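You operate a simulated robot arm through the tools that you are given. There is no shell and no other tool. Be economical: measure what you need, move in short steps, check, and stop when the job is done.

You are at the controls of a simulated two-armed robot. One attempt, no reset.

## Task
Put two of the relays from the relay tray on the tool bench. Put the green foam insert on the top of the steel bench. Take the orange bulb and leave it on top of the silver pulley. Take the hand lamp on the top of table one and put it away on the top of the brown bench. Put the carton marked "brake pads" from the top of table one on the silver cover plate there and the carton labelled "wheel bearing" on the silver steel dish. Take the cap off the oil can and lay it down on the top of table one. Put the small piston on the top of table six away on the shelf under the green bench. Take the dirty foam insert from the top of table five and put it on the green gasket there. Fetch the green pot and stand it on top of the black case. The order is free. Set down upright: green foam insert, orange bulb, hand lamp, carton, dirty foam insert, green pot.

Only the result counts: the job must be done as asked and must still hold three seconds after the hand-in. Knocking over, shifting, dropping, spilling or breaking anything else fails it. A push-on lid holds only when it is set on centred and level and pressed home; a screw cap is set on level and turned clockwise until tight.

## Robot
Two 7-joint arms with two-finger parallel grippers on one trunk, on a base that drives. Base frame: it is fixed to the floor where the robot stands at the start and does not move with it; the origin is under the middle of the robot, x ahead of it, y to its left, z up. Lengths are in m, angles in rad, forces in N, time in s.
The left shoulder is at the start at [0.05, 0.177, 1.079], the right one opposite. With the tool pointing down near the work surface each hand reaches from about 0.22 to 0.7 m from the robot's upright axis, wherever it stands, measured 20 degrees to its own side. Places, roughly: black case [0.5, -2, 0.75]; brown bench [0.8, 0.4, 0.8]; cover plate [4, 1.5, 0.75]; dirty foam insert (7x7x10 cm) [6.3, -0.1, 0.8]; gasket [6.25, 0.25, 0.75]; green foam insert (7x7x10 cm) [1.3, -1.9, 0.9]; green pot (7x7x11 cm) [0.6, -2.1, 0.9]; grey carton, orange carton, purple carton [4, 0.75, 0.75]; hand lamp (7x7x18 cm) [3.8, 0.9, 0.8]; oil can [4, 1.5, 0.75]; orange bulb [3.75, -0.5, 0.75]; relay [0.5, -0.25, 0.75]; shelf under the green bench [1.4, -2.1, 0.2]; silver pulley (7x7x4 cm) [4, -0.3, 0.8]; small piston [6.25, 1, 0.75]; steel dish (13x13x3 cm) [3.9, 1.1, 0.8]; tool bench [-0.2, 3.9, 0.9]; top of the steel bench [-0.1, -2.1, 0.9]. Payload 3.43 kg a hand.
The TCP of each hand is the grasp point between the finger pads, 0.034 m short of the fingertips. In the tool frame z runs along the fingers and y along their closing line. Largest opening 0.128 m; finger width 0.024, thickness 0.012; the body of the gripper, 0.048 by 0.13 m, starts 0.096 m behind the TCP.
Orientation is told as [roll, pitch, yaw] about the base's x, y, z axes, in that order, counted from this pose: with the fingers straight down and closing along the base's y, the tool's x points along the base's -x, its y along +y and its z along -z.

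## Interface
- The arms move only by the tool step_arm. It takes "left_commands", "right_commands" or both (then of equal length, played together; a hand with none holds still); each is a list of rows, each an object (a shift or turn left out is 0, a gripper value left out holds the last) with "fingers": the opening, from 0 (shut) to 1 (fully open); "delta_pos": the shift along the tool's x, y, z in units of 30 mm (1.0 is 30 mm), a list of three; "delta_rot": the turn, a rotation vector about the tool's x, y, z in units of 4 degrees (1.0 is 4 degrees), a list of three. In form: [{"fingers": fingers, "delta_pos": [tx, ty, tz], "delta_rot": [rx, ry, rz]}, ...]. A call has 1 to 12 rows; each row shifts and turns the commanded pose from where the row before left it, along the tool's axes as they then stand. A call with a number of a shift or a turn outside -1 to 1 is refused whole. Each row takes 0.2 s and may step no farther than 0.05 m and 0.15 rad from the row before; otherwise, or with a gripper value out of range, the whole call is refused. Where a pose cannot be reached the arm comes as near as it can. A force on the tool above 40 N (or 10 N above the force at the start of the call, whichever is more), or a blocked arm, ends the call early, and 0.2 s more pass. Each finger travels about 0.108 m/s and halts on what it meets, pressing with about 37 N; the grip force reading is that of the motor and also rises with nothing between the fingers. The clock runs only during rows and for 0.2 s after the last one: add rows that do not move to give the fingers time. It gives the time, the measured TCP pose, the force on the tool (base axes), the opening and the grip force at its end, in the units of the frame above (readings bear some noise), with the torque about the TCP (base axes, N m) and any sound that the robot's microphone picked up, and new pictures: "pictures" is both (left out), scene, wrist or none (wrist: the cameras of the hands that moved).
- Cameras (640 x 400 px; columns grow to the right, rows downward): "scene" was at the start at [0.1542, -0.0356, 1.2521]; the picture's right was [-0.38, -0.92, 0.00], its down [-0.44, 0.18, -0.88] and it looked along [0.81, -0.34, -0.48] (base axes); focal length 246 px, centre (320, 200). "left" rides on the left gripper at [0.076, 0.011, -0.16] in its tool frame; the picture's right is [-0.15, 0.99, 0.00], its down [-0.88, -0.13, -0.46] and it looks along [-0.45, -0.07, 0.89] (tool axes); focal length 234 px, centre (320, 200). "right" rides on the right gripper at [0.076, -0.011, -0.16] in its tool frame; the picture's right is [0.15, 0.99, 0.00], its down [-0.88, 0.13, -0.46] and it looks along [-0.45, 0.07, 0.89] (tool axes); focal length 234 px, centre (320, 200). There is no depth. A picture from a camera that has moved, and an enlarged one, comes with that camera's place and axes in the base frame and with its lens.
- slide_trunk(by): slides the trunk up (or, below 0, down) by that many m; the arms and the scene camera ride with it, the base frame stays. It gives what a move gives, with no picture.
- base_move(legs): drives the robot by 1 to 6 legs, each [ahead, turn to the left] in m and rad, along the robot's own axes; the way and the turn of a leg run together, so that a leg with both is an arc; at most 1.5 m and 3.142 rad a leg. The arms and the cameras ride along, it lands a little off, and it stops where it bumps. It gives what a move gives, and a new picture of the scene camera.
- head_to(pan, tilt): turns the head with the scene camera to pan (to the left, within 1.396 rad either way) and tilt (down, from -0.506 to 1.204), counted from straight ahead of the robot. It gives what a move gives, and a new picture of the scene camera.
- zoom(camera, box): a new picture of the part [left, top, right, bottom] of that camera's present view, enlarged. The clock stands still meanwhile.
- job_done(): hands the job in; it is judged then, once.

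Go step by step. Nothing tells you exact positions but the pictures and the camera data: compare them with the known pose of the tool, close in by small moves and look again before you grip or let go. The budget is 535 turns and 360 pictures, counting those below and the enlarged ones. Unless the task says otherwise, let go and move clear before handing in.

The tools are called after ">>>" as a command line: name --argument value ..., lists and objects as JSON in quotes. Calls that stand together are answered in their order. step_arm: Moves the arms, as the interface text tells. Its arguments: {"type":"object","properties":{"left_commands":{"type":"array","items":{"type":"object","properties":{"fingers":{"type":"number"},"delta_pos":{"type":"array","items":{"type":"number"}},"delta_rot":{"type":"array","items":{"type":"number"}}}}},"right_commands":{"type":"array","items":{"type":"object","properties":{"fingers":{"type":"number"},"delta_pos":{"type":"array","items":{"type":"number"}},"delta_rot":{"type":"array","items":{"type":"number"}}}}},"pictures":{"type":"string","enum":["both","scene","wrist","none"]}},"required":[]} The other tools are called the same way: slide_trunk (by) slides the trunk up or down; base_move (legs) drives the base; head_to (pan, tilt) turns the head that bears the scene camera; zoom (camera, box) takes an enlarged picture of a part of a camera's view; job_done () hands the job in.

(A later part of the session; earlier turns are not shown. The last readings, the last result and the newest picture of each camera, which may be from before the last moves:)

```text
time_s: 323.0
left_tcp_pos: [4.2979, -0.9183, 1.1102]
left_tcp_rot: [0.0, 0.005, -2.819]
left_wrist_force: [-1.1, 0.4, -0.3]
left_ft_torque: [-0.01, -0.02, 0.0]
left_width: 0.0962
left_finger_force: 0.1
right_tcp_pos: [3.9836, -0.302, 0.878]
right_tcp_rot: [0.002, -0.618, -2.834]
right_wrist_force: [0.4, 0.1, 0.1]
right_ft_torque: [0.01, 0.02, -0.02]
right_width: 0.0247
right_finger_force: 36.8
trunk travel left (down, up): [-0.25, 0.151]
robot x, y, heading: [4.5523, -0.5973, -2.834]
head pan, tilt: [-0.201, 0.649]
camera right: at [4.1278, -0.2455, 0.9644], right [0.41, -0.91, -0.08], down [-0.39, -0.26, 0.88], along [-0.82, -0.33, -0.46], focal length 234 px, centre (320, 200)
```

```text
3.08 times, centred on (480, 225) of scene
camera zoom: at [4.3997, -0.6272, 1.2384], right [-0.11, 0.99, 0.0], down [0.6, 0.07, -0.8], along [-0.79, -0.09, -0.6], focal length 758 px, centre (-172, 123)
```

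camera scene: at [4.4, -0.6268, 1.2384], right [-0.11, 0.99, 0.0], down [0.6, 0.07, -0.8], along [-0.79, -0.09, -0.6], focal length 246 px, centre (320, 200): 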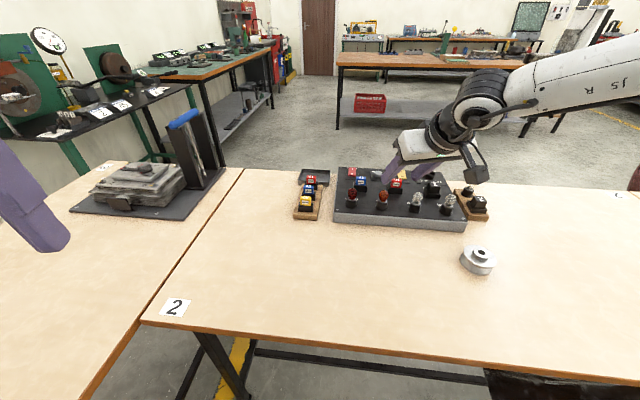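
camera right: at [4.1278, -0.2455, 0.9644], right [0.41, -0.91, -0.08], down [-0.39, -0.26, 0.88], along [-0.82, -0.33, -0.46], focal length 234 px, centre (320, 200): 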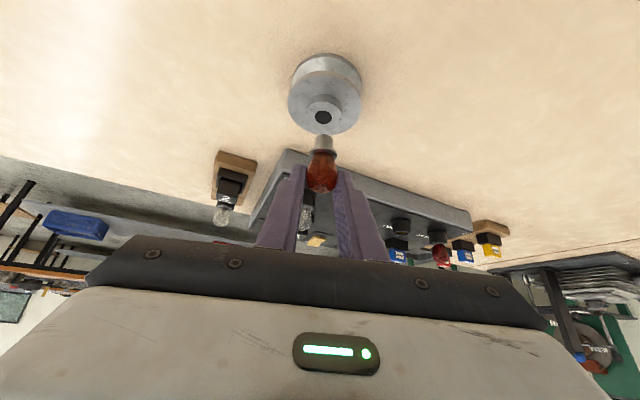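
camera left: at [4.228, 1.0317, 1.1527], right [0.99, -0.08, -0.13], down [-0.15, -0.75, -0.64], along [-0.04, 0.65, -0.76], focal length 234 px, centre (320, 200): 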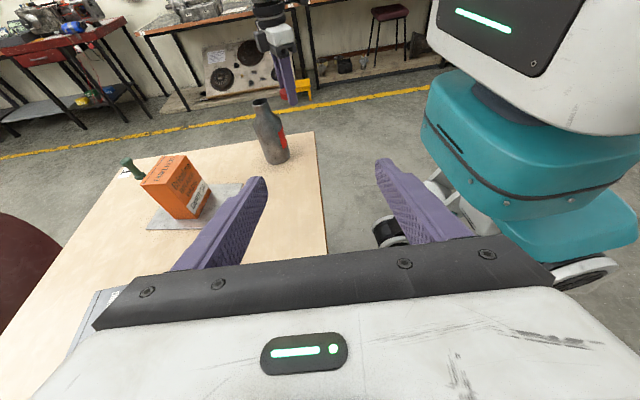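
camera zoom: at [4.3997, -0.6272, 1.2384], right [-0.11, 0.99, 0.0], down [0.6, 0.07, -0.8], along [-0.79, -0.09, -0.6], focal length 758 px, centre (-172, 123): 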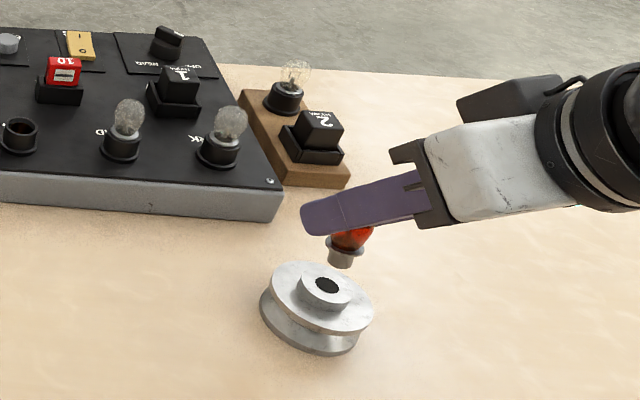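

>>> step_arm --right_commands '[{"delta_pos": [-0.05, -0.03, 0.03]}, {"delta_pos": [0.287, 0, 0.41]}, {"delta_pos": [0.077, 0, 0.11]}, {}]' --pictures "none"

>>> zoom --camera "right" --box '[240, 40, 400, 200]'

>>> zoom --camera "scene" --box '[440, 200, 520, 265]'

```text
time_s: 324.0
left_tcp_pos: [4.2971, -0.9188, 1.1092]
left_tcp_rot: [-0.004, 0.004, -2.819]
left_wrist_force: [0.4, 0.0, -0.3]
left_ft_torque: [-0.02, -0.01, -0.04]
left_width: 0.0961
left_finger_force: 0.0
right_tcp_pos: [3.9817, -0.3013, 0.8598]
right_tcp_rot: [0.002, -0.619, -2.833]
right_wrist_force: [0.5, -0.1, -0.3]
right_ft_torque: [0.0, -0.01, 0.03]
right_width: 0.0248
right_finger_force: 37.1
trunk travel left (down, up): [-0.25, 0.151]
robot x, y, heading: [4.5558, -0.5944, -2.824]
head pan, tilt: [-0.201, 0.649]
```

```text
2.50 times, centred on (320, 120) of right
camera zoom: at [4.1264, -0.2453, 0.9459], right [0.41, -0.91, -0.08], down [-0.39, -0.26, 0.88], along [-0.82, -0.33, -0.46], focal length 585 px, centre (320, 400)
```

zoom: 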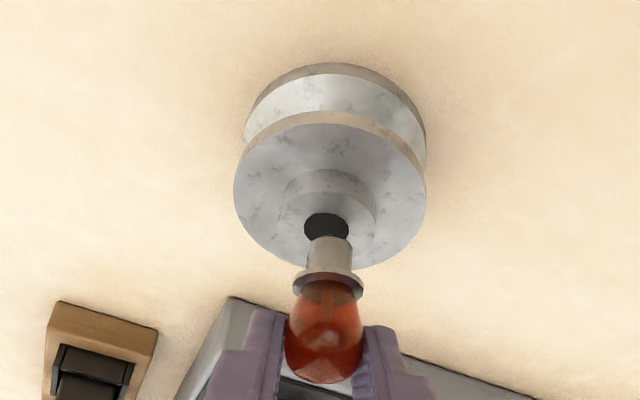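

```text
6.15 times, centred on (480, 232) of scene
camera zoom: at [4.3997, -0.6272, 1.2383], right [-0.11, 0.99, 0.0], down [0.6, 0.07, -0.8], along [-0.79, -0.09, -0.6], focal length 1515 px, centre (-665, 0)
```

zoom: 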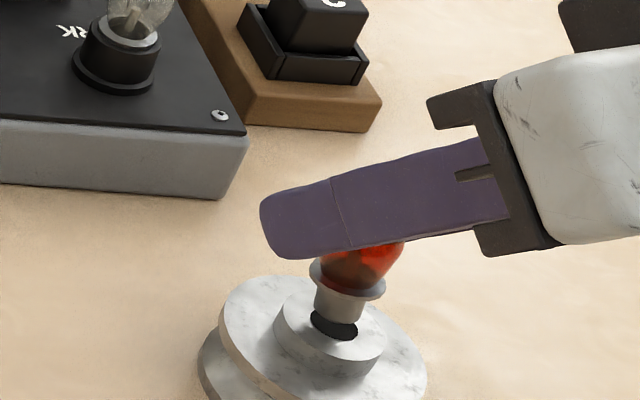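

>>> step_arm --right_commands '[{"delta_pos": [0, -0.063, 0]}, {"delta_pos": [0.115, 0, 0.164]}, {}]' --pictures "none"

>>> zoom --camera "scene" --box '[440, 200, 520, 265]'

>>> zoom --camera "right" --box '[280, 80, 360, 150]'

```text
time_s: 324.8
left_tcp_pos: [4.2982, -0.9195, 1.1096]
left_tcp_rot: [-0.002, 0.005, -2.817]
left_wrist_force: [0.0, -0.3, 0.4]
left_ft_torque: [0.0, 0.03, -0.01]
left_width: 0.0961
left_finger_force: 0.0
right_tcp_pos: [3.9802, -0.3006, 0.8558]
right_tcp_rot: [0.001, -0.621, -2.834]
right_wrist_force: [-0.6, 1.0, 4.9]
right_ft_torque: [-0.02, 0.01, -0.01]
right_width: 0.0246
right_finger_force: 36.9
trunk travel left (down, up): [-0.25, 0.151]
robot x, y, heading: [4.5519, -0.5915, -2.83]
head pan, tilt: [-0.201, 0.649]
```

```text
6.15 times, centred on (480, 232) of scene
camera zoom: at [4.4002, -0.6274, 1.2385], right [-0.11, 0.99, 0.0], down [0.6, 0.07, -0.8], along [-0.79, -0.09, -0.6], focal length 1515 px, centre (-665, 0)
```

zoom: 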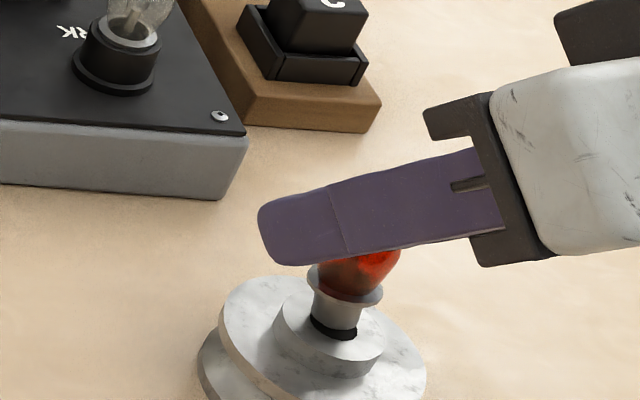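

```text
5.71 times, centred on (320, 115) of right
camera zoom: at [4.1254, -0.2437, 0.9408], right [0.41, -0.91, -0.09], down [-0.39, -0.26, 0.88], along [-0.82, -0.33, -0.46], focal length 1338 px, centre (320, 686)
```

zoom: 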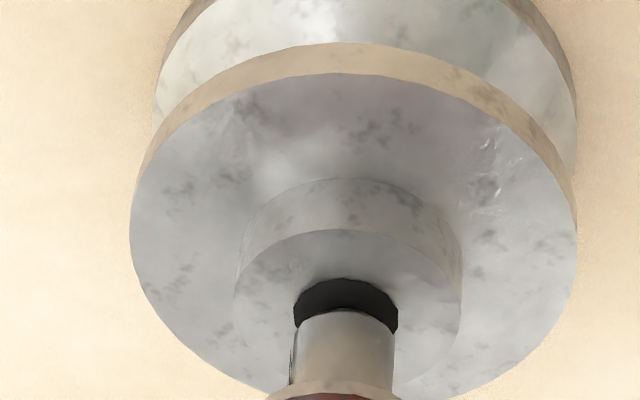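

>>> step_arm --right_commands '[{"delta_pos": [-0.04, 0, -0.055]}, {"delta_pos": [0.08, 0, -0.06]}, {"delta_pos": [0.06, 0, 0.08]}, {}]' --pictures "none"

>>> zoom --camera "right" --box '[280, 80, 360, 150]'

```text
time_s: 325.8
left_tcp_pos: [4.2973, -0.9192, 1.11]
left_tcp_rot: [-0.002, 0.003, -2.819]
left_wrist_force: [0.6, 0.3, 0.0]
left_ft_torque: [-0.04, 0.02, -0.01]
left_width: 0.0959
left_finger_force: 0.1
right_tcp_pos: [3.9841, -0.2986, 0.8557]
right_tcp_rot: [-0.002, -0.623, -2.832]
right_wrist_force: [1.0, 0.8, 11.2]
right_ft_torque: [-0.02, -0.04, 0.0]
right_width: 0.0248
right_finger_force: 37.1
trunk travel left (down, up): [-0.25, 0.151]
robot x, y, heading: [4.5556, -0.5953, -2.827]
head pan, tilt: [-0.201, 0.649]
```

```text
5.71 times, centred on (320, 115) of right
camera zoom: at [4.129, -0.2426, 0.9405], right [0.41, -0.91, -0.09], down [-0.39, -0.26, 0.88], along [-0.82, -0.33, -0.46], focal length 1338 px, centre (320, 686)
```

zoom: 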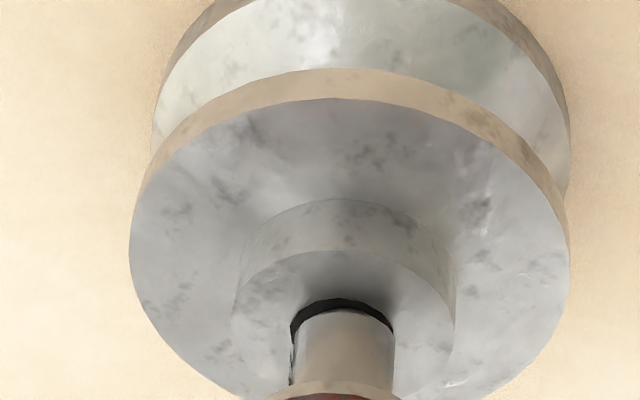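

Base is centred on the hub and in contact. I ease the pressure and open slowly.

>>> step_arm --right_commands '[{"delta_pos": [-0.02, 0, -0.028]}, {"fingers": 0.22}, {"fingers": 0.3}, {"fingers": 0.45}, {}]' --pictures "none"

>>> zoom --camera "scene" --box '[440, 200, 520, 265]'

```text
time_s: 327.0
left_tcp_pos: [4.2973, -0.918, 1.1098]
left_tcp_rot: [-0.002, 0.005, -2.82]
left_wrist_force: [-0.2, -0.1, 0.0]
left_ft_torque: [0.02, -0.02, -0.02]
left_width: 0.0961
left_finger_force: 0.1
right_tcp_pos: [3.9847, -0.2993, 0.8532]
right_tcp_rot: [0.001, -0.618, -2.831]
right_wrist_force: [0.2, 0.1, 0.5]
right_ft_torque: [0.01, 0.02, 0.01]
right_width: 0.0576
right_finger_force: 0.1
trunk travel left (down, up): [-0.25, 0.151]
robot x, y, heading: [4.5518, -0.5958, -2.825]
head pan, tilt: [-0.201, 0.649]
```

```text
6.15 times, centred on (480, 232) of scene
camera zoom: at [4.3997, -0.6272, 1.2383], right [-0.11, 0.99, 0.0], down [0.6, 0.07, -0.8], along [-0.79, -0.09, -0.6], focal length 1515 px, centre (-665, 0)
```

zoom: 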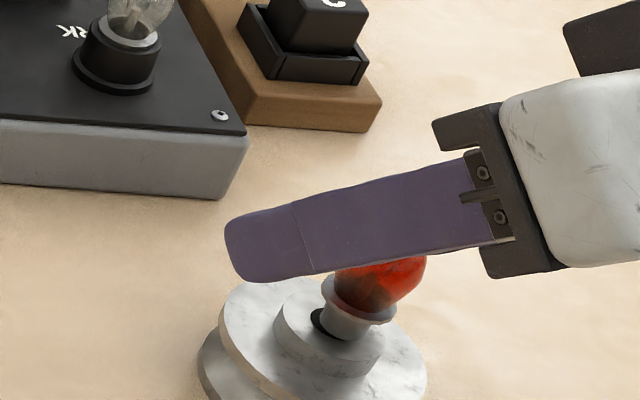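

>>> step_arm --right_commands '[{"delta_pos": [0, 0, -0.5]}, {"delta_pos": [0, 0, -1]}, {"delta_pos": [0, 0, -1]}, {"delta_pos": [0, 0, -1]}, {"delta_pos": [0, 0, -1]}]' --pictures "none"

>>> zoom --camera "scene" --box '[440, 200, 520, 265]'

>>> zoom --camera "right" --box '[240, 40, 400, 200]'

```text
time_s: 328.2
left_tcp_pos: [4.2969, -0.9195, 1.1106]
left_tcp_rot: [-0.001, 0.005, -2.819]
left_wrist_force: [0.3, -0.1, 0.4]
left_ft_torque: [0.01, 0.04, -0.05]
left_width: 0.0961
left_finger_force: 0.1
right_tcp_pos: [4.0591, -0.2751, 0.964]
right_tcp_rot: [0.003, -0.619, -2.832]
right_wrist_force: [0.3, 0.0, -0.3]
right_ft_torque: [0.01, 0.01, 0.01]
right_width: 0.0575
right_finger_force: 0.0
trunk travel left (down, up): [-0.25, 0.151]
robot x, y, heading: [4.5549, -0.595, -2.828]
head pan, tilt: [-0.201, 0.649]
```

```text
6.15 times, centred on (480, 232) of scene
camera zoom: at [4.4, -0.6272, 1.2384], right [-0.11, 0.99, 0.0], down [0.6, 0.07, -0.8], along [-0.79, -0.09, -0.6], focal length 1515 px, centre (-665, 0)
```

zoom: 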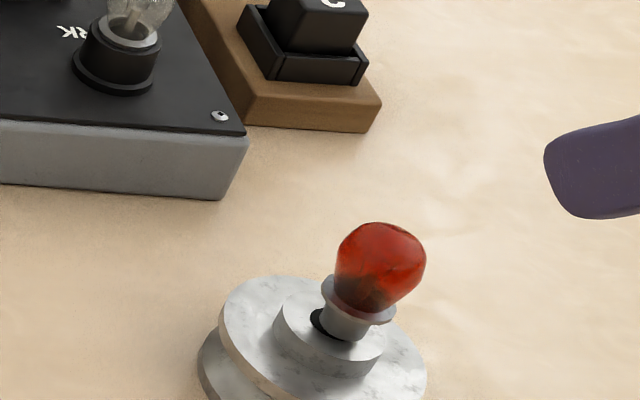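

```text
2.50 times, centred on (320, 120) of right
camera zoom: at [4.2035, -0.2184, 1.0506], right [0.41, -0.91, -0.08], down [-0.39, -0.26, 0.88], along [-0.82, -0.33, -0.46], focal length 585 px, centre (320, 400)
```

zoom: 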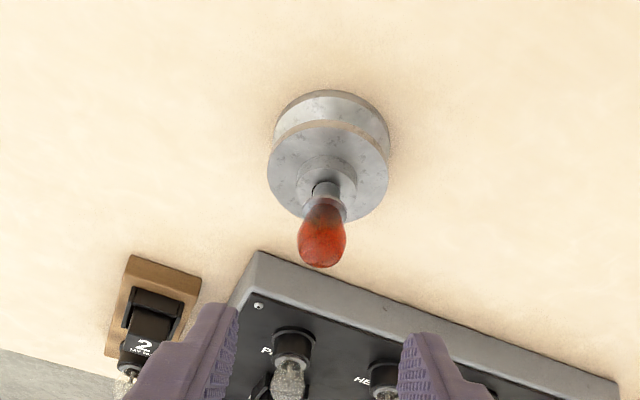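

The bulb stands upright on the pulley hub. I raise and restore the right hand, then back out and turn toward tables five/six.

>>> step_arm --right_commands '[{"delta_pos": [0, 0, -1]}, {"delta_pos": [0, 0, -1]}, {"delta_pos": [0, 0, -1]}, {"delta_rot": [0, 1, 0]}, {"delta_rot": [0, 1, 0]}, {"delta_rot": [0, 1, 0]}, {"delta_rot": [0, 1, 0]}, {"delta_rot": [0, 1, 0]}, {"delta_rot": [0, 1, 0]}, {"delta_rot": [0, 1, 0]}, {"delta_rot": [0, 1, 0]}, {"delta_rot": [0, 0.85, 0]}]' --pictures "none"

>>> head_to --pan 0 --tilt 0.4

>>> base_move --legs '[[0, -0.28], [-0.5, 0], [0, 2.5]]'

```text
time_s: 330.8
left_tcp_pos: [4.296, -0.9186, 1.1095]
left_tcp_rot: [-0.002, 0.004, -2.819]
left_wrist_force: [-0.3, 0.3, 0.2]
left_ft_torque: [-0.03, 0.0, 0.02]
left_width: 0.0962
left_finger_force: 0.0
right_tcp_pos: [4.109, -0.26, 1.0378]
right_tcp_rot: [0.001, 0.002, -2.832]
right_wrist_force: [0.6, -0.5, -0.5]
right_ft_torque: [-0.01, -0.01, -0.02]
right_width: 0.0577
right_finger_force: 0.0
trunk travel left (down, up): [-0.25, 0.151]
robot x, y, heading: [4.5572, -0.596, -2.831]
head pan, tilt: [-0.201, 0.649]
```

```text
time_s: 331.6
left_tcp_pos: [4.297, -0.9199, 1.1099]
left_tcp_rot: [-0.002, 0.005, -2.817]
left_wrist_force: [-0.5, 0.5, -0.5]
left_ft_torque: [-0.02, 0.01, 0.0]
left_width: 0.0963
left_finger_force: 0.2
right_tcp_pos: [4.1103, -0.2601, 1.0386]
right_tcp_rot: [0.001, -0.002, -2.833]
right_wrist_force: [-0.3, 0.5, 0.5]
right_ft_torque: [-0.01, 0.0, -0.02]
right_width: 0.0576
right_finger_force: 0.1
trunk travel left (down, up): [-0.25, 0.151]
robot x, y, heading: [4.5505, -0.5942, -2.832]
head pan, tilt: [0.0, 0.4]
camera scene: at [4.3977, -0.6459, 1.2608], right [-0.31, 0.95, 0.0], down [0.37, 0.12, -0.92], along [-0.88, -0.28, -0.39], focal length 246 px, centre (320, 200)
```

scene: 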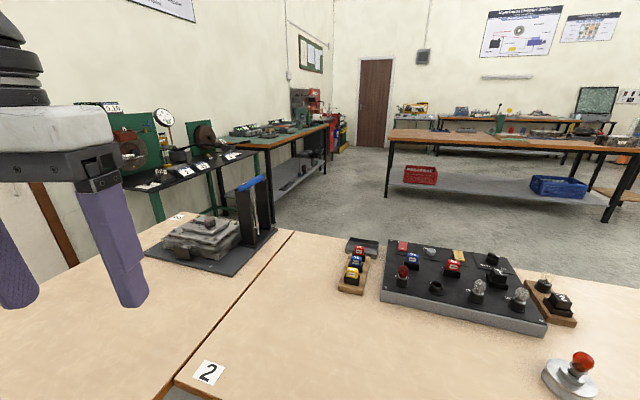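

```text
time_s: 341.3
left_tcp_pos: [5.4568, -0.5913, 1.1099]
left_tcp_rot: [0.0, 0.006, -0.61]
left_wrist_force: [0.0, 0.4, 0.5]
left_ft_torque: [-0.01, 0.0, -0.01]
left_width: 0.0962
left_finger_force: 0.0
right_tcp_pos: [5.0391, -1.1349, 1.037]
right_tcp_rot: [-0.001, 0.002, -0.624]
right_wrist_force: [-0.5, 0.0, -0.2]
right_ft_torque: [-0.01, -0.01, 0.02]
right_width: 0.0575
right_finger_force: 0.1
trunk travel left (down, up): [-0.25, 0.151]
robot x, y, heading: [5.0475, -0.5773, -0.622]
head pan, tilt: [0.0, 0.4]
camera scene: at [5.1769, -0.6738, 1.2609], right [-0.58, -0.81, 0.0], down [-0.32, 0.23, -0.92], along [0.75, -0.54, -0.39], focal length 246 px, centre (320, 200)
```

scene: 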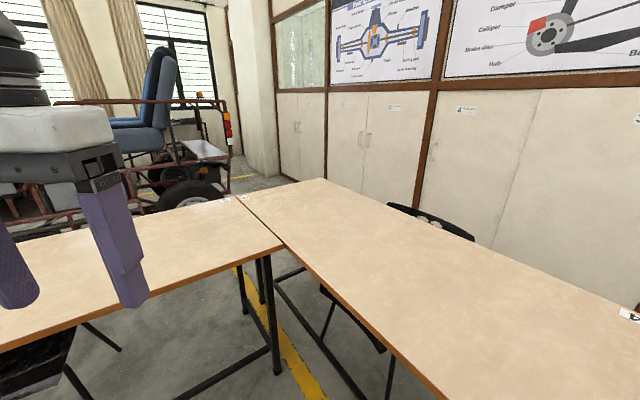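

>>> base_move --legs '[[0, 1.1]]'

```text
time_s: 344.4
left_tcp_pos: [5.242, -0.2164, 1.1096]
left_tcp_rot: [-0.002, 0.006, 0.493]
left_wrist_force: [0.5, -0.1, -0.5]
left_ft_torque: [0.01, 0.01, 0.02]
left_width: 0.0959
left_finger_force: 0.1
right_tcp_pos: [5.5395, -0.8333, 1.0375]
right_tcp_rot: [0.0, -0.002, 0.48]
right_wrist_force: [0.5, 0.9, -0.2]
right_ft_torque: [-0.01, -0.01, 0.02]
right_width: 0.0575
right_finger_force: 0.1
trunk travel left (down, up): [-0.25, 0.151]
robot x, y, heading: [5.0419, -0.5799, 0.481]
head pan, tilt: [0.0, 0.4]
camera scene: at [5.1886, -0.5036, 1.2609], right [0.46, -0.89, 0.0], down [-0.34, -0.18, -0.92], along [0.82, 0.43, -0.39], focal length 246 px, centre (320, 200)
```

scene: 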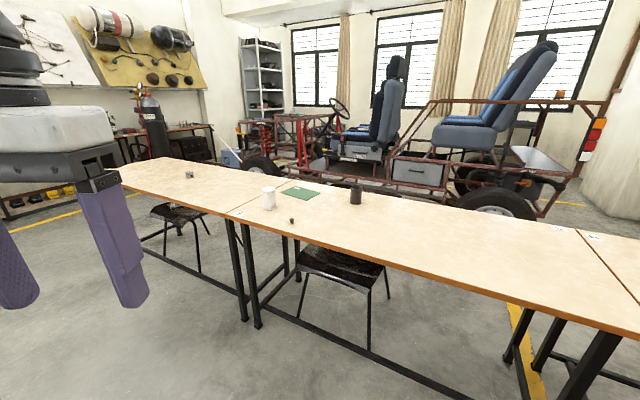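

Table five: dirty (brown) foam at (6.29,-0.13), green gasket near (6.30,0.20), a clean foam at (6.05,0.23). I drive up to the table.

>>> base_move --legs '[[0, 0.4], [0.81, 0], [0, -0.66]]'

>>> head_to --pan -0.2 --tilt 0.65

```text
time_s: 351.8
left_tcp_pos: [5.8413, 0.3493, 1.1107]
left_tcp_rot: [0.0, 0.005, 0.237]
left_wrist_force: [0.9, -0.5, 0.4]
left_ft_torque: [-0.02, 0.0, -0.01]
left_width: 0.096
left_finger_force: 0.1
right_tcp_pos: [5.972, -0.3245, 1.0368]
right_tcp_rot: [0.002, -0.002, 0.224]
right_wrist_force: [-0.7, -0.3, -0.4]
right_ft_torque: [0.02, -0.03, 0.02]
right_width: 0.0575
right_finger_force: 0.0
trunk travel left (down, up): [-0.25, 0.151]
robot x, y, heading: [5.5567, 0.0505, 0.224]
head pan, tilt: [0.0, 0.4]
camera scene: at [5.7168, 0.0842, 1.2609], right [0.23, -0.97, 0.0], down [-0.38, -0.09, -0.92], along [0.9, 0.21, -0.39], focal length 246 px, centre (320, 200)
```

scene: 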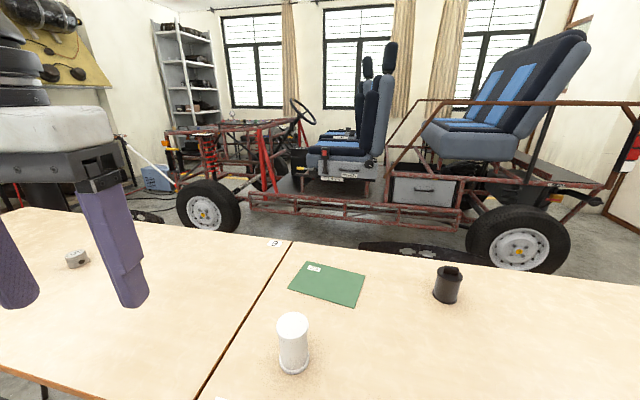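

```text
time_s: 352.5
left_tcp_pos: [5.8403, 0.3488, 1.1099]
left_tcp_rot: [-0.002, 0.005, 0.238]
left_wrist_force: [-0.2, -0.2, 0.8]
left_ft_torque: [0.04, -0.01, 0.0]
left_width: 0.0961
left_finger_force: 0.2
right_tcp_pos: [5.9718, -0.3233, 1.0374]
right_tcp_rot: [-0.001, -0.002, 0.224]
right_wrist_force: [0.6, -0.5, 0.2]
right_ft_torque: [0.0, -0.01, -0.01]
right_width: 0.058
right_finger_force: 0.0
trunk travel left (down, up): [-0.25, 0.151]
robot x, y, heading: [5.5614, 0.0495, 0.231]
head pan, tilt: [-0.201, 0.649]
camera scene: at [5.7133, 0.0659, 1.2384], right [0.03, -1.0, 0.0], down [-0.6, -0.02, -0.8], along [0.8, 0.02, -0.6], focal length 246 px, centre (320, 200)
```

scene: 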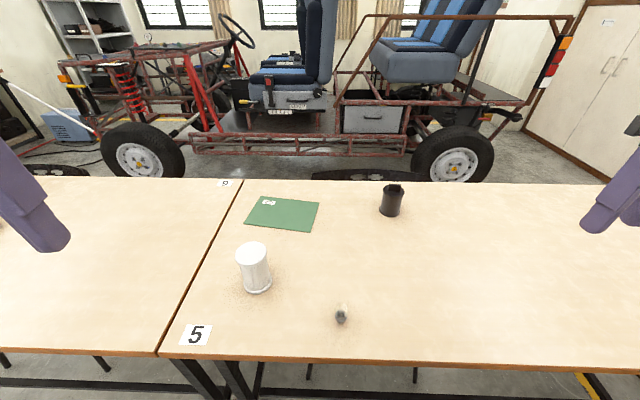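

>>> zoom --camera "scene" --box '[220, 170, 430, 330]'

```text
2.50 times, centred on (325, 250) of scene
camera zoom: at [5.7133, 0.0659, 1.2384], right [0.03, -1.0, 0.0], down [-0.6, -0.02, -0.8], along [0.8, 0.02, -0.6], focal length 616 px, centre (308, 75)
```

zoom: 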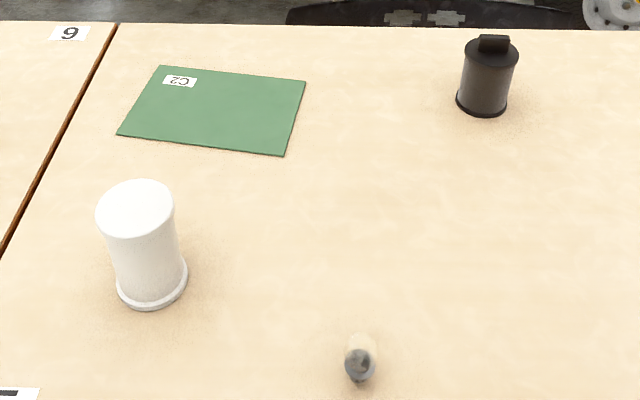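

The dirty foam is the dark cylinder at (6.303,-0.135); gasket centre is (6.29,0.191). I tilt the right hand 45° and move to a pre-grasp.

>>> step_arm --right_commands '[{"fingers": 1.0, "delta_rot": [0, -0.94, 0]}, {"delta_rot": [0, -0.94, 0]}, {"delta_rot": [0, -0.94, 0]}, {"delta_rot": [0, -0.94, 0]}, {"delta_rot": [0, -0.94, 0]}, {"delta_rot": [0, -0.94, 0]}, {"delta_rot": [0, -0.94, 0]}, {"delta_rot": [0, -0.94, 0]}, {"delta_rot": [0, -0.94, 0]}, {"delta_rot": [0, -0.94, 0]}, {"delta_rot": [0, -0.94, 0]}, {"delta_rot": [0, -0.94, 0]}]' --pictures "none"

>>> step_arm --right_commands '[{"delta_pos": [-0.361, 0.409, 0.994]}, {"delta_pos": [-0.361, 0.409, 0.994]}, {"delta_pos": [-0.361, 0.409, 0.994]}, {"delta_pos": [-0.361, 0.409, 0.994]}, {"delta_pos": [-0.361, 0.409, 0.994]}, {"delta_pos": [-0.361, 0.409, 0.994]}, {"delta_pos": [-0.361, 0.409, 0.994]}, {"delta_pos": [-0.361, 0.409, 0.994]}, {"delta_pos": [-0.361, 0.409, 0.994]}, {}]' --pictures "wrist"

```text
time_s: 355.1
left_tcp_pos: [5.8408, 0.3492, 1.1087]
left_tcp_rot: [-0.004, 0.006, 0.238]
left_wrist_force: [1.0, -0.3, -0.7]
left_ft_torque: [0.01, 0.02, -0.01]
left_width: 0.096
left_finger_force: 0.1
right_tcp_pos: [5.9725, -0.3238, 1.0381]
right_tcp_rot: [0.002, -0.792, 0.223]
right_wrist_force: [-0.4, 0.3, -0.7]
right_ft_torque: [-0.01, -0.03, -0.01]
right_width: 0.1281
right_finger_force: 0.0
trunk travel left (down, up): [-0.25, 0.151]
robot x, y, heading: [5.5564, 0.0477, 0.225]
head pan, tilt: [-0.201, 0.649]
```

```text
time_s: 357.3
left_tcp_pos: [5.8397, 0.3495, 1.1103]
left_tcp_rot: [-0.002, 0.005, 0.238]
left_wrist_force: [0.1, -0.2, 0.2]
left_ft_torque: [0.01, 0.03, -0.02]
left_width: 0.096
left_finger_force: 0.1
right_tcp_pos: [6.2008, -0.1578, 0.9178]
right_tcp_rot: [0.001, -0.789, 0.225]
right_wrist_force: [0.1, 0.6, -0.2]
right_ft_torque: [-0.03, -0.01, 0.0]
right_width: 0.1282
right_finger_force: 0.2
trunk travel left (down, up): [-0.25, 0.151]
robot x, y, heading: [5.5595, 0.0477, 0.23]
head pan, tilt: [-0.201, 0.649]
camera right: at [6.0406, -0.2068, 0.9762], right [-0.32, 0.94, -0.1], down [0.26, 0.19, 0.95], along [0.91, 0.28, -0.31], focal length 234 px, centre (320, 200)
```

right: 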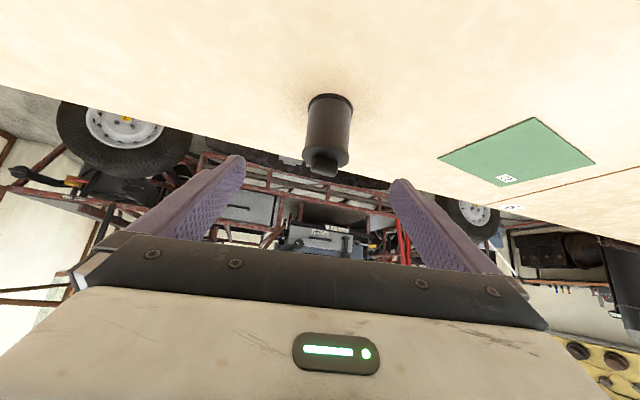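

>>> step_arm --right_commands '[{"delta_pos": [0.07, 0.026, 0.968]}, {"delta_pos": [0.07, 0.026, 0.968]}, {"delta_pos": [0.07, 0.026, 0.968]}, {"delta_pos": [0.07, 0.026, 0.968]}, {"delta_pos": [0.07, 0.026, 0.968]}, {}]' --pictures "both"

```text
time_s: 358.7
left_tcp_pos: [5.84, 0.3493, 1.1097]
left_tcp_rot: [-0.003, 0.005, 0.237]
left_wrist_force: [0.4, 1.2, 0.5]
left_ft_torque: [-0.03, 0.0, 0.01]
left_width: 0.0961
left_finger_force: 0.1
right_tcp_pos: [6.2922, -0.1337, 0.8066]
right_tcp_rot: [-0.001, -0.79, 0.223]
right_wrist_force: [-0.2, -0.1, -0.2]
right_ft_torque: [0.0, 0.0, -0.02]
right_width: 0.1281
right_finger_force: 0.1
trunk travel left (down, up): [-0.25, 0.151]
robot x, y, heading: [5.5581, 0.05, 0.229]
head pan, tilt: [-0.201, 0.649]
camera scene: at [5.7133, 0.0659, 1.2384], right [0.03, -1.0, 0.0], down [-0.6, -0.02, -0.8], along [0.8, 0.02, -0.6], focal length 246 px, centre (320, 200)
camera right: at [6.1329, -0.1818, 0.8657], right [-0.32, 0.94, -0.1], down [0.26, 0.19, 0.95], along [0.91, 0.28, -0.31], focal length 234 px, centre (320, 200)
```

scene: 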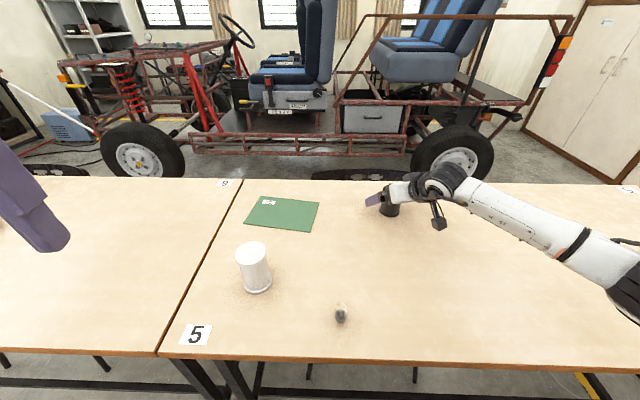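
right: 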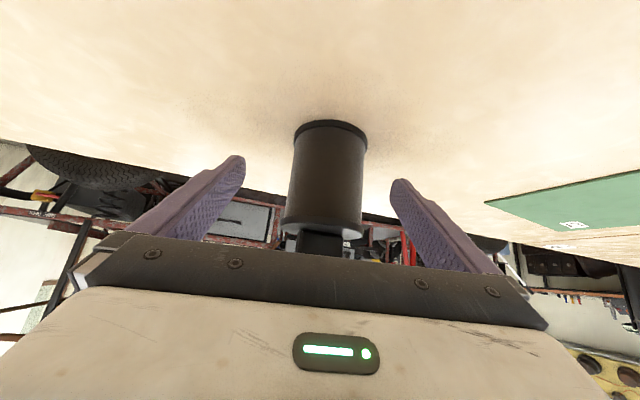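

>>> step_arm --right_commands '[{"fingers": 0.35}, {}, {}, {}]' --pictures "none"

>>> step_arm --right_commands '[{"delta_pos": [-0.35, 0, -0.35]}, {"delta_pos": [-0.7, 0, -0.7]}, {"delta_pos": [-0.7, 0, -0.7]}, {"delta_pos": [-0.7, 0, -0.7]}, {}]' --pictures "wrist"

```text
time_s: 359.7
left_tcp_pos: [5.8405, 0.349, 1.1108]
left_tcp_rot: [-0.001, 0.005, 0.239]
left_wrist_force: [0.4, 0.0, 0.2]
left_ft_torque: [-0.01, -0.02, 0.02]
left_width: 0.0959
left_finger_force: 0.1
right_tcp_pos: [6.2912, -0.1336, 0.8066]
right_tcp_rot: [0.003, -0.792, 0.224]
right_wrist_force: [0.9, -0.9, 1.3]
right_ft_torque: [-0.03, -0.01, 0.0]
right_width: 0.0596
right_finger_force: 36.6
trunk travel left (down, up): [-0.25, 0.151]
robot x, y, heading: [5.5554, 0.0497, 0.225]
head pan, tilt: [-0.201, 0.649]
```

```text
time_s: 360.9
left_tcp_pos: [5.841, 0.3494, 1.1097]
left_tcp_rot: [-0.002, 0.003, 0.237]
left_wrist_force: [-0.9, 0.3, 0.2]
left_ft_torque: [0.02, 0.01, 0.02]
left_width: 0.096
left_finger_force: 0.0
right_tcp_pos: [6.2917, -0.1331, 0.9107]
right_tcp_rot: [0.001, -0.791, 0.224]
right_wrist_force: [-0.2, -0.8, -0.1]
right_ft_torque: [-0.01, 0.0, -0.01]
right_width: 0.0593
right_finger_force: 36.8
trunk travel left (down, up): [-0.25, 0.151]
robot x, y, heading: [5.5564, 0.0498, 0.226]
head pan, tilt: [-0.201, 0.649]
camera right: at [6.132, -0.1819, 0.9701], right [-0.32, 0.94, -0.1], down [0.26, 0.19, 0.95], along [0.91, 0.28, -0.31], focal length 234 px, centre (320, 200)
```

right: 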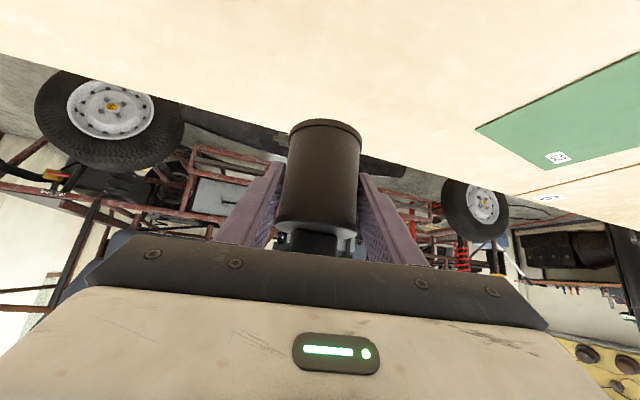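

Foam lifted. Turning the base left by 0.434 rad brings it right over the gasket.

>>> base_move --legs '[[0, 0.434]]'

>>> zoom --camera "right" --box '[160, 40, 480, 240]'

```text
time_s: 362.6
left_tcp_pos: [5.6874, 0.4405, 1.1102]
left_tcp_rot: [-0.002, 0.005, 0.674]
left_wrist_force: [-0.4, -0.1, 0.6]
left_ft_torque: [0.0, -0.04, 0.01]
left_width: 0.096
left_finger_force: 0.1
right_tcp_pos: [6.2992, 0.1934, 0.9115]
right_tcp_rot: [0.0, -0.79, 0.658]
right_wrist_force: [0.2, -0.4, -0.3]
right_ft_torque: [0.0, -0.02, -0.01]
right_width: 0.0595
right_finger_force: 36.7
trunk travel left (down, up): [-0.25, 0.151]
robot x, y, heading: [5.5574, 0.0523, 0.661]
head pan, tilt: [-0.201, 0.649]
camera scene: at [5.6911, 0.1298, 1.2383], right [0.45, -0.9, 0.0], down [-0.54, -0.27, -0.8], along [0.71, 0.35, -0.6], focal length 246 px, centre (320, 200)
```

scene: 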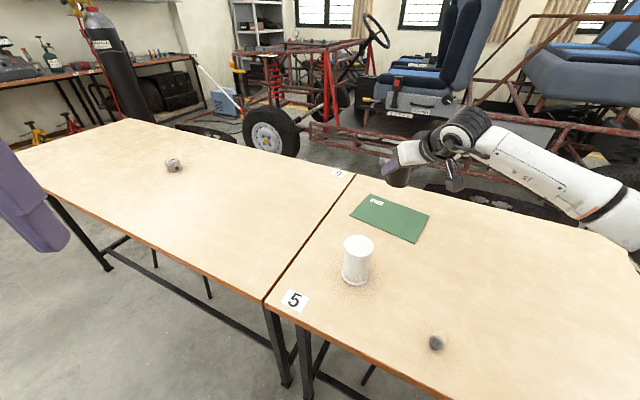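

```text
2.00 times, centred on (320, 140) of right
camera zoom: at [6.1752, 0.0816, 0.9699], right [-0.69, 0.72, -0.1], down [0.16, 0.28, 0.95], along [0.71, 0.63, -0.31], focal length 468 px, centre (320, 320)
```

zoom: 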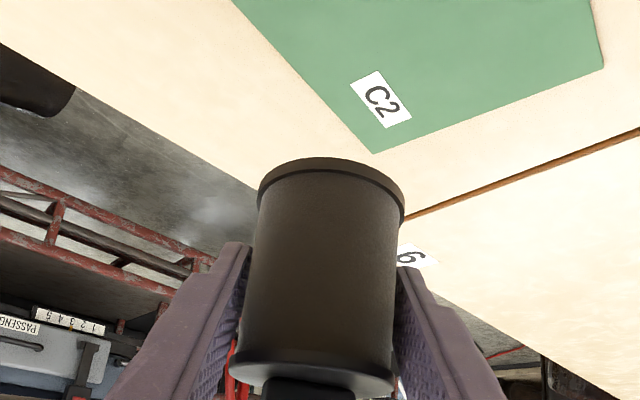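

>>> step_arm --right_commands '[{"delta_pos": [0.7, 0, 0.7]}, {"delta_pos": [0.7, 0, 0.7]}, {"delta_pos": [0.7, 0, 0.7]}, {"delta_pos": [0.14, 0, 0.14]}, {}]' --pictures "none"

>>> step_arm --right_commands '[{"delta_pos": [0.07, 0, 0.07]}, {"delta_pos": [0.07, 0, 0.07]}, {}]' --pictures "none"

```text
time_s: 363.8
left_tcp_pos: [5.6869, 0.4402, 1.1111]
left_tcp_rot: [-0.002, 0.006, 0.673]
left_wrist_force: [0.2, -0.4, 0.5]
left_ft_torque: [-0.02, -0.02, 0.04]
left_width: 0.0962
left_finger_force: 0.0
right_tcp_pos: [6.2999, 0.1929, 0.8151]
right_tcp_rot: [0.004, -0.79, 0.658]
right_wrist_force: [0.1, 0.0, -1.4]
right_ft_torque: [-0.02, 0.02, -0.04]
right_width: 0.0592
right_finger_force: 37.8
trunk travel left (down, up): [-0.25, 0.151]
robot x, y, heading: [5.5595, 0.0514, 0.662]
head pan, tilt: [-0.201, 0.649]
```

```text
time_s: 364.6
left_tcp_pos: [5.6874, 0.4409, 1.1104]
left_tcp_rot: [-0.001, 0.004, 0.672]
left_wrist_force: [0.4, -1.4, -0.6]
left_ft_torque: [0.0, 0.01, 0.0]
left_width: 0.0959
left_finger_force: 0.1
right_tcp_pos: [6.3008, 0.193, 0.8111]
right_tcp_rot: [-0.001, -0.788, 0.658]
right_wrist_force: [0.1, -0.3, 2.1]
right_ft_torque: [-0.06, 0.06, 0.0]
right_width: 0.0594
right_finger_force: 36.7
trunk travel left (down, up): [-0.25, 0.151]
robot x, y, heading: [5.5566, 0.0474, 0.661]
head pan, tilt: [-0.201, 0.649]
```

>>> step_arm --right_commands '[{"fingers": 0.95}, {}, {}, {"delta_pos": [0, 0, -0.7]}, {"delta_pos": [0, 0, -1]}, {"delta_pos": [0, 0, -1]}, {"delta_pos": [0, 0, -1]}, {"delta_pos": [0, 0, -1]}, {"delta_pos": [0, 0, -1]}, {}]' --pictures "scene"

>>> zoom --camera "right" --box '[160, 40, 480, 240]'

```text
time_s: 366.8
left_tcp_pos: [5.6879, 0.4406, 1.1104]
left_tcp_rot: [-0.002, 0.004, 0.672]
left_wrist_force: [-0.6, 1.1, 0.4]
left_ft_torque: [0.01, -0.02, -0.03]
left_width: 0.0959
left_finger_force: 0.2
right_tcp_pos: [6.2044, 0.1189, 0.9312]
right_tcp_rot: [0.003, -0.79, 0.659]
right_wrist_force: [-0.1, -0.1, 0.9]
right_ft_torque: [0.03, 0.01, 0.01]
right_width: 0.1215
right_finger_force: 0.1
trunk travel left (down, up): [-0.25, 0.151]
robot x, y, heading: [5.5557, 0.0505, 0.664]
head pan, tilt: [-0.201, 0.649]
camera scene: at [5.6913, 0.1296, 1.2383], right [0.45, -0.9, 0.0], down [-0.54, -0.27, -0.8], along [0.71, 0.35, -0.6], focal length 246 px, centre (320, 200)
```

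scene: 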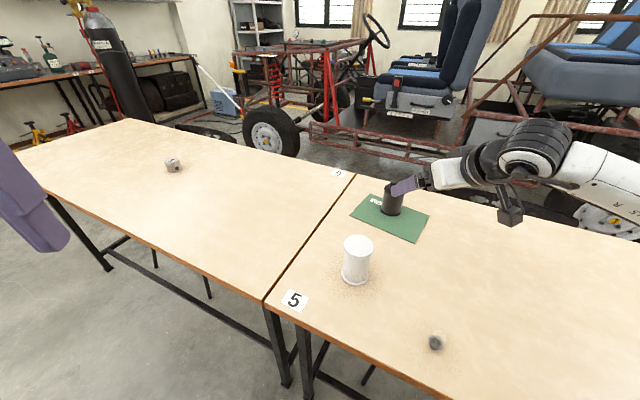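

```text
2.00 times, centred on (320, 140) of right
camera zoom: at [6.0801, 0.0068, 0.9903], right [-0.69, 0.72, -0.1], down [0.16, 0.28, 0.95], along [0.71, 0.63, -0.31], focal length 468 px, centre (320, 320)
```

zoom: 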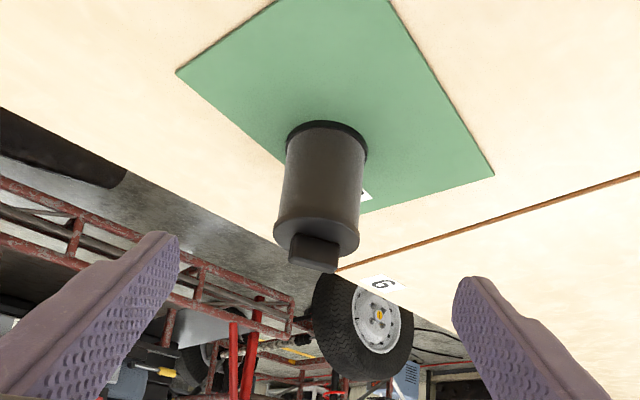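

Dirty foam stands centred on the gasket. Now I raise, un-tilt and retract the right hand, then drive to table six for the small piston.

>>> step_arm --right_commands '[{"delta_pos": [-0.7, 0, -0.7]}, {"delta_pos": [-0.7, 0, -0.7]}, {"delta_pos": [-0.7, 0, -0.7]}, {"delta_rot": [0, 1, 0]}, {"delta_rot": [0, 1, 0]}, {"delta_rot": [0, 1, 0]}, {"delta_rot": [0, 1, 0]}, {"delta_rot": [0, 1, 0]}, {"delta_rot": [0, 1, 0]}, {"delta_rot": [0, 1, 0]}, {"delta_rot": [0, 1, 0]}, {"delta_rot": [0, 1, 0]}]' --pictures "none"

>>> step_arm --right_commands '[{"delta_rot": [0, 1, 0]}, {"delta_rot": [0, 1, 0]}, {"delta_rot": [0, 0.3, 0]}, {"delta_pos": [0.95, 0, -0.2]}, {"delta_pos": [0.95, 0, -0.2]}, {"delta_pos": [0.95, 0, -0.2]}, {"delta_pos": [0.95, 0, -0.2]}, {"delta_pos": [0.95, 0, -0.2]}, {"delta_pos": [0.95, 0, -0.2]}, {"delta_pos": [0.95, 0, -0.2]}, {"delta_pos": [0.95, 0, 0]}]' --pictures "none"

>>> base_move --legs '[[0, 0.94], [1.15, 0], [0, -1.4]]'

```text
time_s: 369.4
left_tcp_pos: [5.6879, 0.4417, 1.1096]
left_tcp_rot: [0.001, 0.005, 0.671]
left_wrist_force: [-0.9, 0.3, 0.1]
left_ft_torque: [-0.01, -0.02, -0.02]
left_width: 0.0958
left_finger_force: 0.1
right_tcp_pos: [6.2048, 0.1202, 1.0194]
right_tcp_rot: [0.0, -0.161, 0.659]
right_wrist_force: [-0.5, -0.5, -0.3]
right_ft_torque: [0.02, 0.03, 0.01]
right_width: 0.1215
right_finger_force: 0.0
trunk travel left (down, up): [-0.25, 0.151]
robot x, y, heading: [5.5579, 0.048, 0.663]
head pan, tilt: [-0.201, 0.649]
```

```text
time_s: 371.8
left_tcp_pos: [5.6877, 0.441, 1.1094]
left_tcp_rot: [0.0, 0.006, 0.672]
left_wrist_force: [0.1, 0.1, 0.7]
left_ft_torque: [0.0, -0.01, 0.0]
left_width: 0.0958
left_finger_force: 0.1
right_tcp_pos: [6.023, -0.0218, 1.0614]
right_tcp_rot: [0.003, 0.002, 0.658]
right_wrist_force: [0.8, 0.2, 0.3]
right_ft_torque: [0.02, -0.01, -0.03]
right_width: 0.1216
right_finger_force: 0.0
trunk travel left (down, up): [-0.25, 0.151]
robot x, y, heading: [5.5548, 0.051, 0.663]
head pan, tilt: [-0.201, 0.649]
```

```text
time_s: 383.5
left_tcp_pos: [5.8012, 1.5069, 1.1103]
left_tcp_rot: [-0.001, 0.006, 0.233]
left_wrist_force: [-0.2, 0.2, 0.6]
left_ft_torque: [0.0, 0.0, 0.02]
left_width: 0.096
left_finger_force: 0.1
right_tcp_pos: [5.908, 0.9463, 1.0611]
right_tcp_rot: [0.0, -0.001, 0.217]
right_wrist_force: [0.0, 0.8, -0.7]
right_ft_torque: [-0.03, 0.04, 0.0]
right_width: 0.1217
right_finger_force: 0.1
trunk travel left (down, up): [-0.25, 0.151]
robot x, y, heading: [5.519, 1.2064, 0.22]
head pan, tilt: [-0.201, 0.649]
camera scene: at [5.6719, 1.2232, 1.2383], right [0.02, -1.0, 0.0], down [-0.6, -0.01, -0.8], along [0.8, 0.02, -0.6], focal length 246 px, centre (320, 200)
```

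scene: 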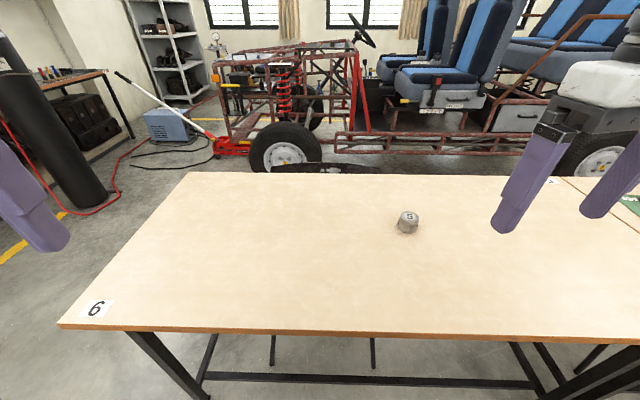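

>>> step_arm --right_commands '[{"fingers": 0.8, "delta_rot": [0, -0.94, 0]}, {"delta_rot": [0, -0.94, 0]}, {"delta_rot": [0, -0.94, 0]}, {"delta_rot": [0, -0.94, 0]}, {"delta_rot": [0, -0.94, 0]}, {"delta_rot": [0, -0.94, 0]}, {"delta_rot": [0, -0.94, 0]}, {"delta_rot": [0, -0.94, 0]}, {"delta_rot": [0, -0.94, 0]}, {"delta_rot": [0, -0.94, 0]}, {"delta_rot": [0, -0.94, 0]}, {"delta_rot": [0, -0.94, 0]}]' --pictures "none"

>>> step_arm --right_commands '[{"delta_pos": [0, -0.045, 0.98]}, {"delta_pos": [0, -0.045, 0.98]}, {"delta_pos": [0, -0.045, 0.98]}, {"delta_pos": [0, -0.045, 0.98]}, {"delta_pos": [0, -0.045, 0.98]}, {"delta_pos": [0, -0.045, 0.98]}, {"delta_pos": [0, -0.045, 0.98]}, {"delta_pos": [0, -0.045, 0.98]}, {"delta_pos": [0, -0.045, 0.98]}, {}]' --pictures "wrist"

>>> zoom --camera "scene" --box '[360, 180, 460, 260]'

```text
time_s: 386.1
left_tcp_pos: [5.8006, 1.5062, 1.1109]
left_tcp_rot: [-0.001, 0.006, 0.233]
left_wrist_force: [-0.6, 0.0, -0.2]
left_ft_torque: [0.0, 0.01, 0.0]
left_width: 0.0958
left_finger_force: 0.0
right_tcp_pos: [5.9191, 0.9398, 1.0741]
right_tcp_rot: [0.002, -0.786, 0.218]
right_wrist_force: [-0.3, -0.5, -0.6]
right_ft_torque: [-0.01, -0.03, 0.04]
right_width: 0.1026
right_finger_force: 0.2
right hand out of reach, approached as far as the arm can: row 11, 12
trunk travel left (down, up): [-0.25, 0.151]
robot x, y, heading: [5.5185, 1.2078, 0.221]
head pan, tilt: [-0.201, 0.649]
```

```text
time_s: 388.3
left_tcp_pos: [5.8007, 1.5053, 1.11]
left_tcp_rot: [-0.003, 0.006, 0.233]
left_wrist_force: [-0.3, -0.5, -0.2]
left_ft_torque: [0.0, 0.0, 0.01]
left_width: 0.0961
left_finger_force: 0.1
right_tcp_pos: [6.1052, 0.9693, 0.8871]
right_tcp_rot: [0.001, -0.787, 0.217]
right_wrist_force: [0.1, 0.3, 0.3]
right_ft_torque: [0.01, 0.0, 0.03]
right_width: 0.1025
right_finger_force: 0.1
trunk travel left (down, up): [-0.25, 0.151]
robot x, y, heading: [5.5126, 1.2065, 0.224]
head pan, tilt: [-0.201, 0.649]
camera right: at [5.9451, 0.9215, 0.9466], right [-0.32, 0.94, -0.1], down [0.26, 0.19, 0.95], along [0.91, 0.27, -0.31], focal length 234 px, centre (320, 200)
```

right: 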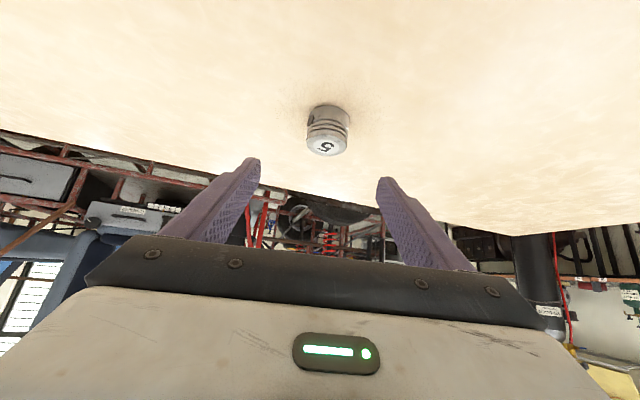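

```text
5.00 times, centred on (410, 220) of scene
camera zoom: at [5.6718, 1.2233, 1.2384], right [0.02, -1.0, 0.0], down [-0.6, -0.01, -0.8], along [0.8, 0.02, -0.6], focal length 1231 px, centre (-130, 100)
```

zoom: 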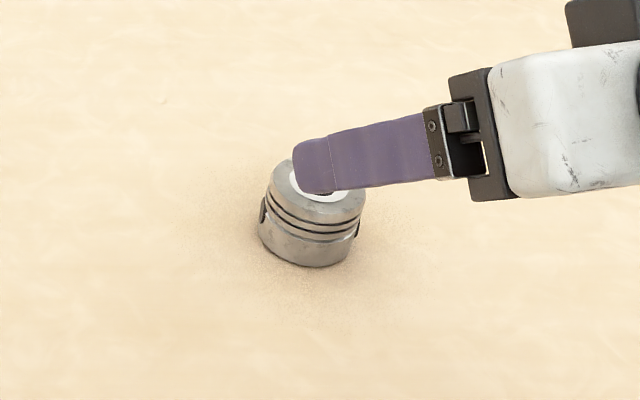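

>>> step_arm --right_commands '[{"delta_pos": [0.095, 0.05, 0.95]}, {"delta_pos": [0.095, 0.05, 0.95]}, {"delta_pos": [0.095, 0.05, 0.95]}, {"delta_pos": [0.095, 0.05, 0.95]}, {}, {"fingers": 0.3}, {}, {}, {}]' --pictures "wrist"

```text
time_s: 390.3
left_tcp_pos: [5.8017, 1.5063, 1.1092]
left_tcp_rot: [-0.002, 0.005, 0.231]
left_wrist_force: [-0.1, -0.3, 0.0]
left_ft_torque: [0.0, 0.0, -0.01]
left_width: 0.096
left_finger_force: 0.0
right_tcp_pos: [6.1728, 0.9909, 0.7992]
right_tcp_rot: [0.001, -0.787, 0.219]
right_wrist_force: [-0.1, 0.3, -0.4]
right_ft_torque: [-0.02, -0.02, 0.01]
right_width: 0.049
right_finger_force: 37.2
trunk travel left (down, up): [-0.25, 0.151]
robot x, y, heading: [5.5152, 1.2076, 0.223]
head pan, tilt: [-0.201, 0.649]
camera right: at [6.0136, 0.9428, 0.858], right [-0.32, 0.94, -0.1], down [0.26, 0.19, 0.95], along [0.91, 0.27, -0.31], focal length 234 px, centre (320, 200)
```

right: 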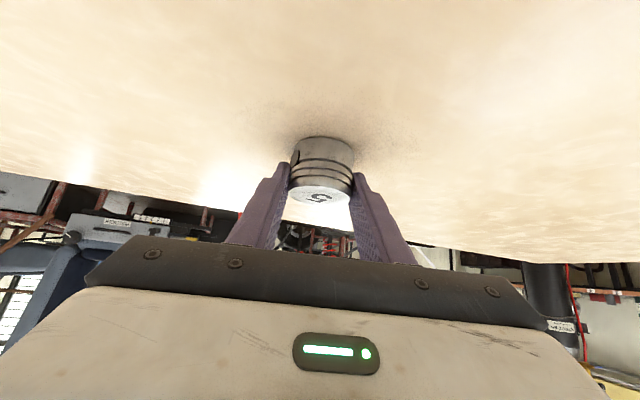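

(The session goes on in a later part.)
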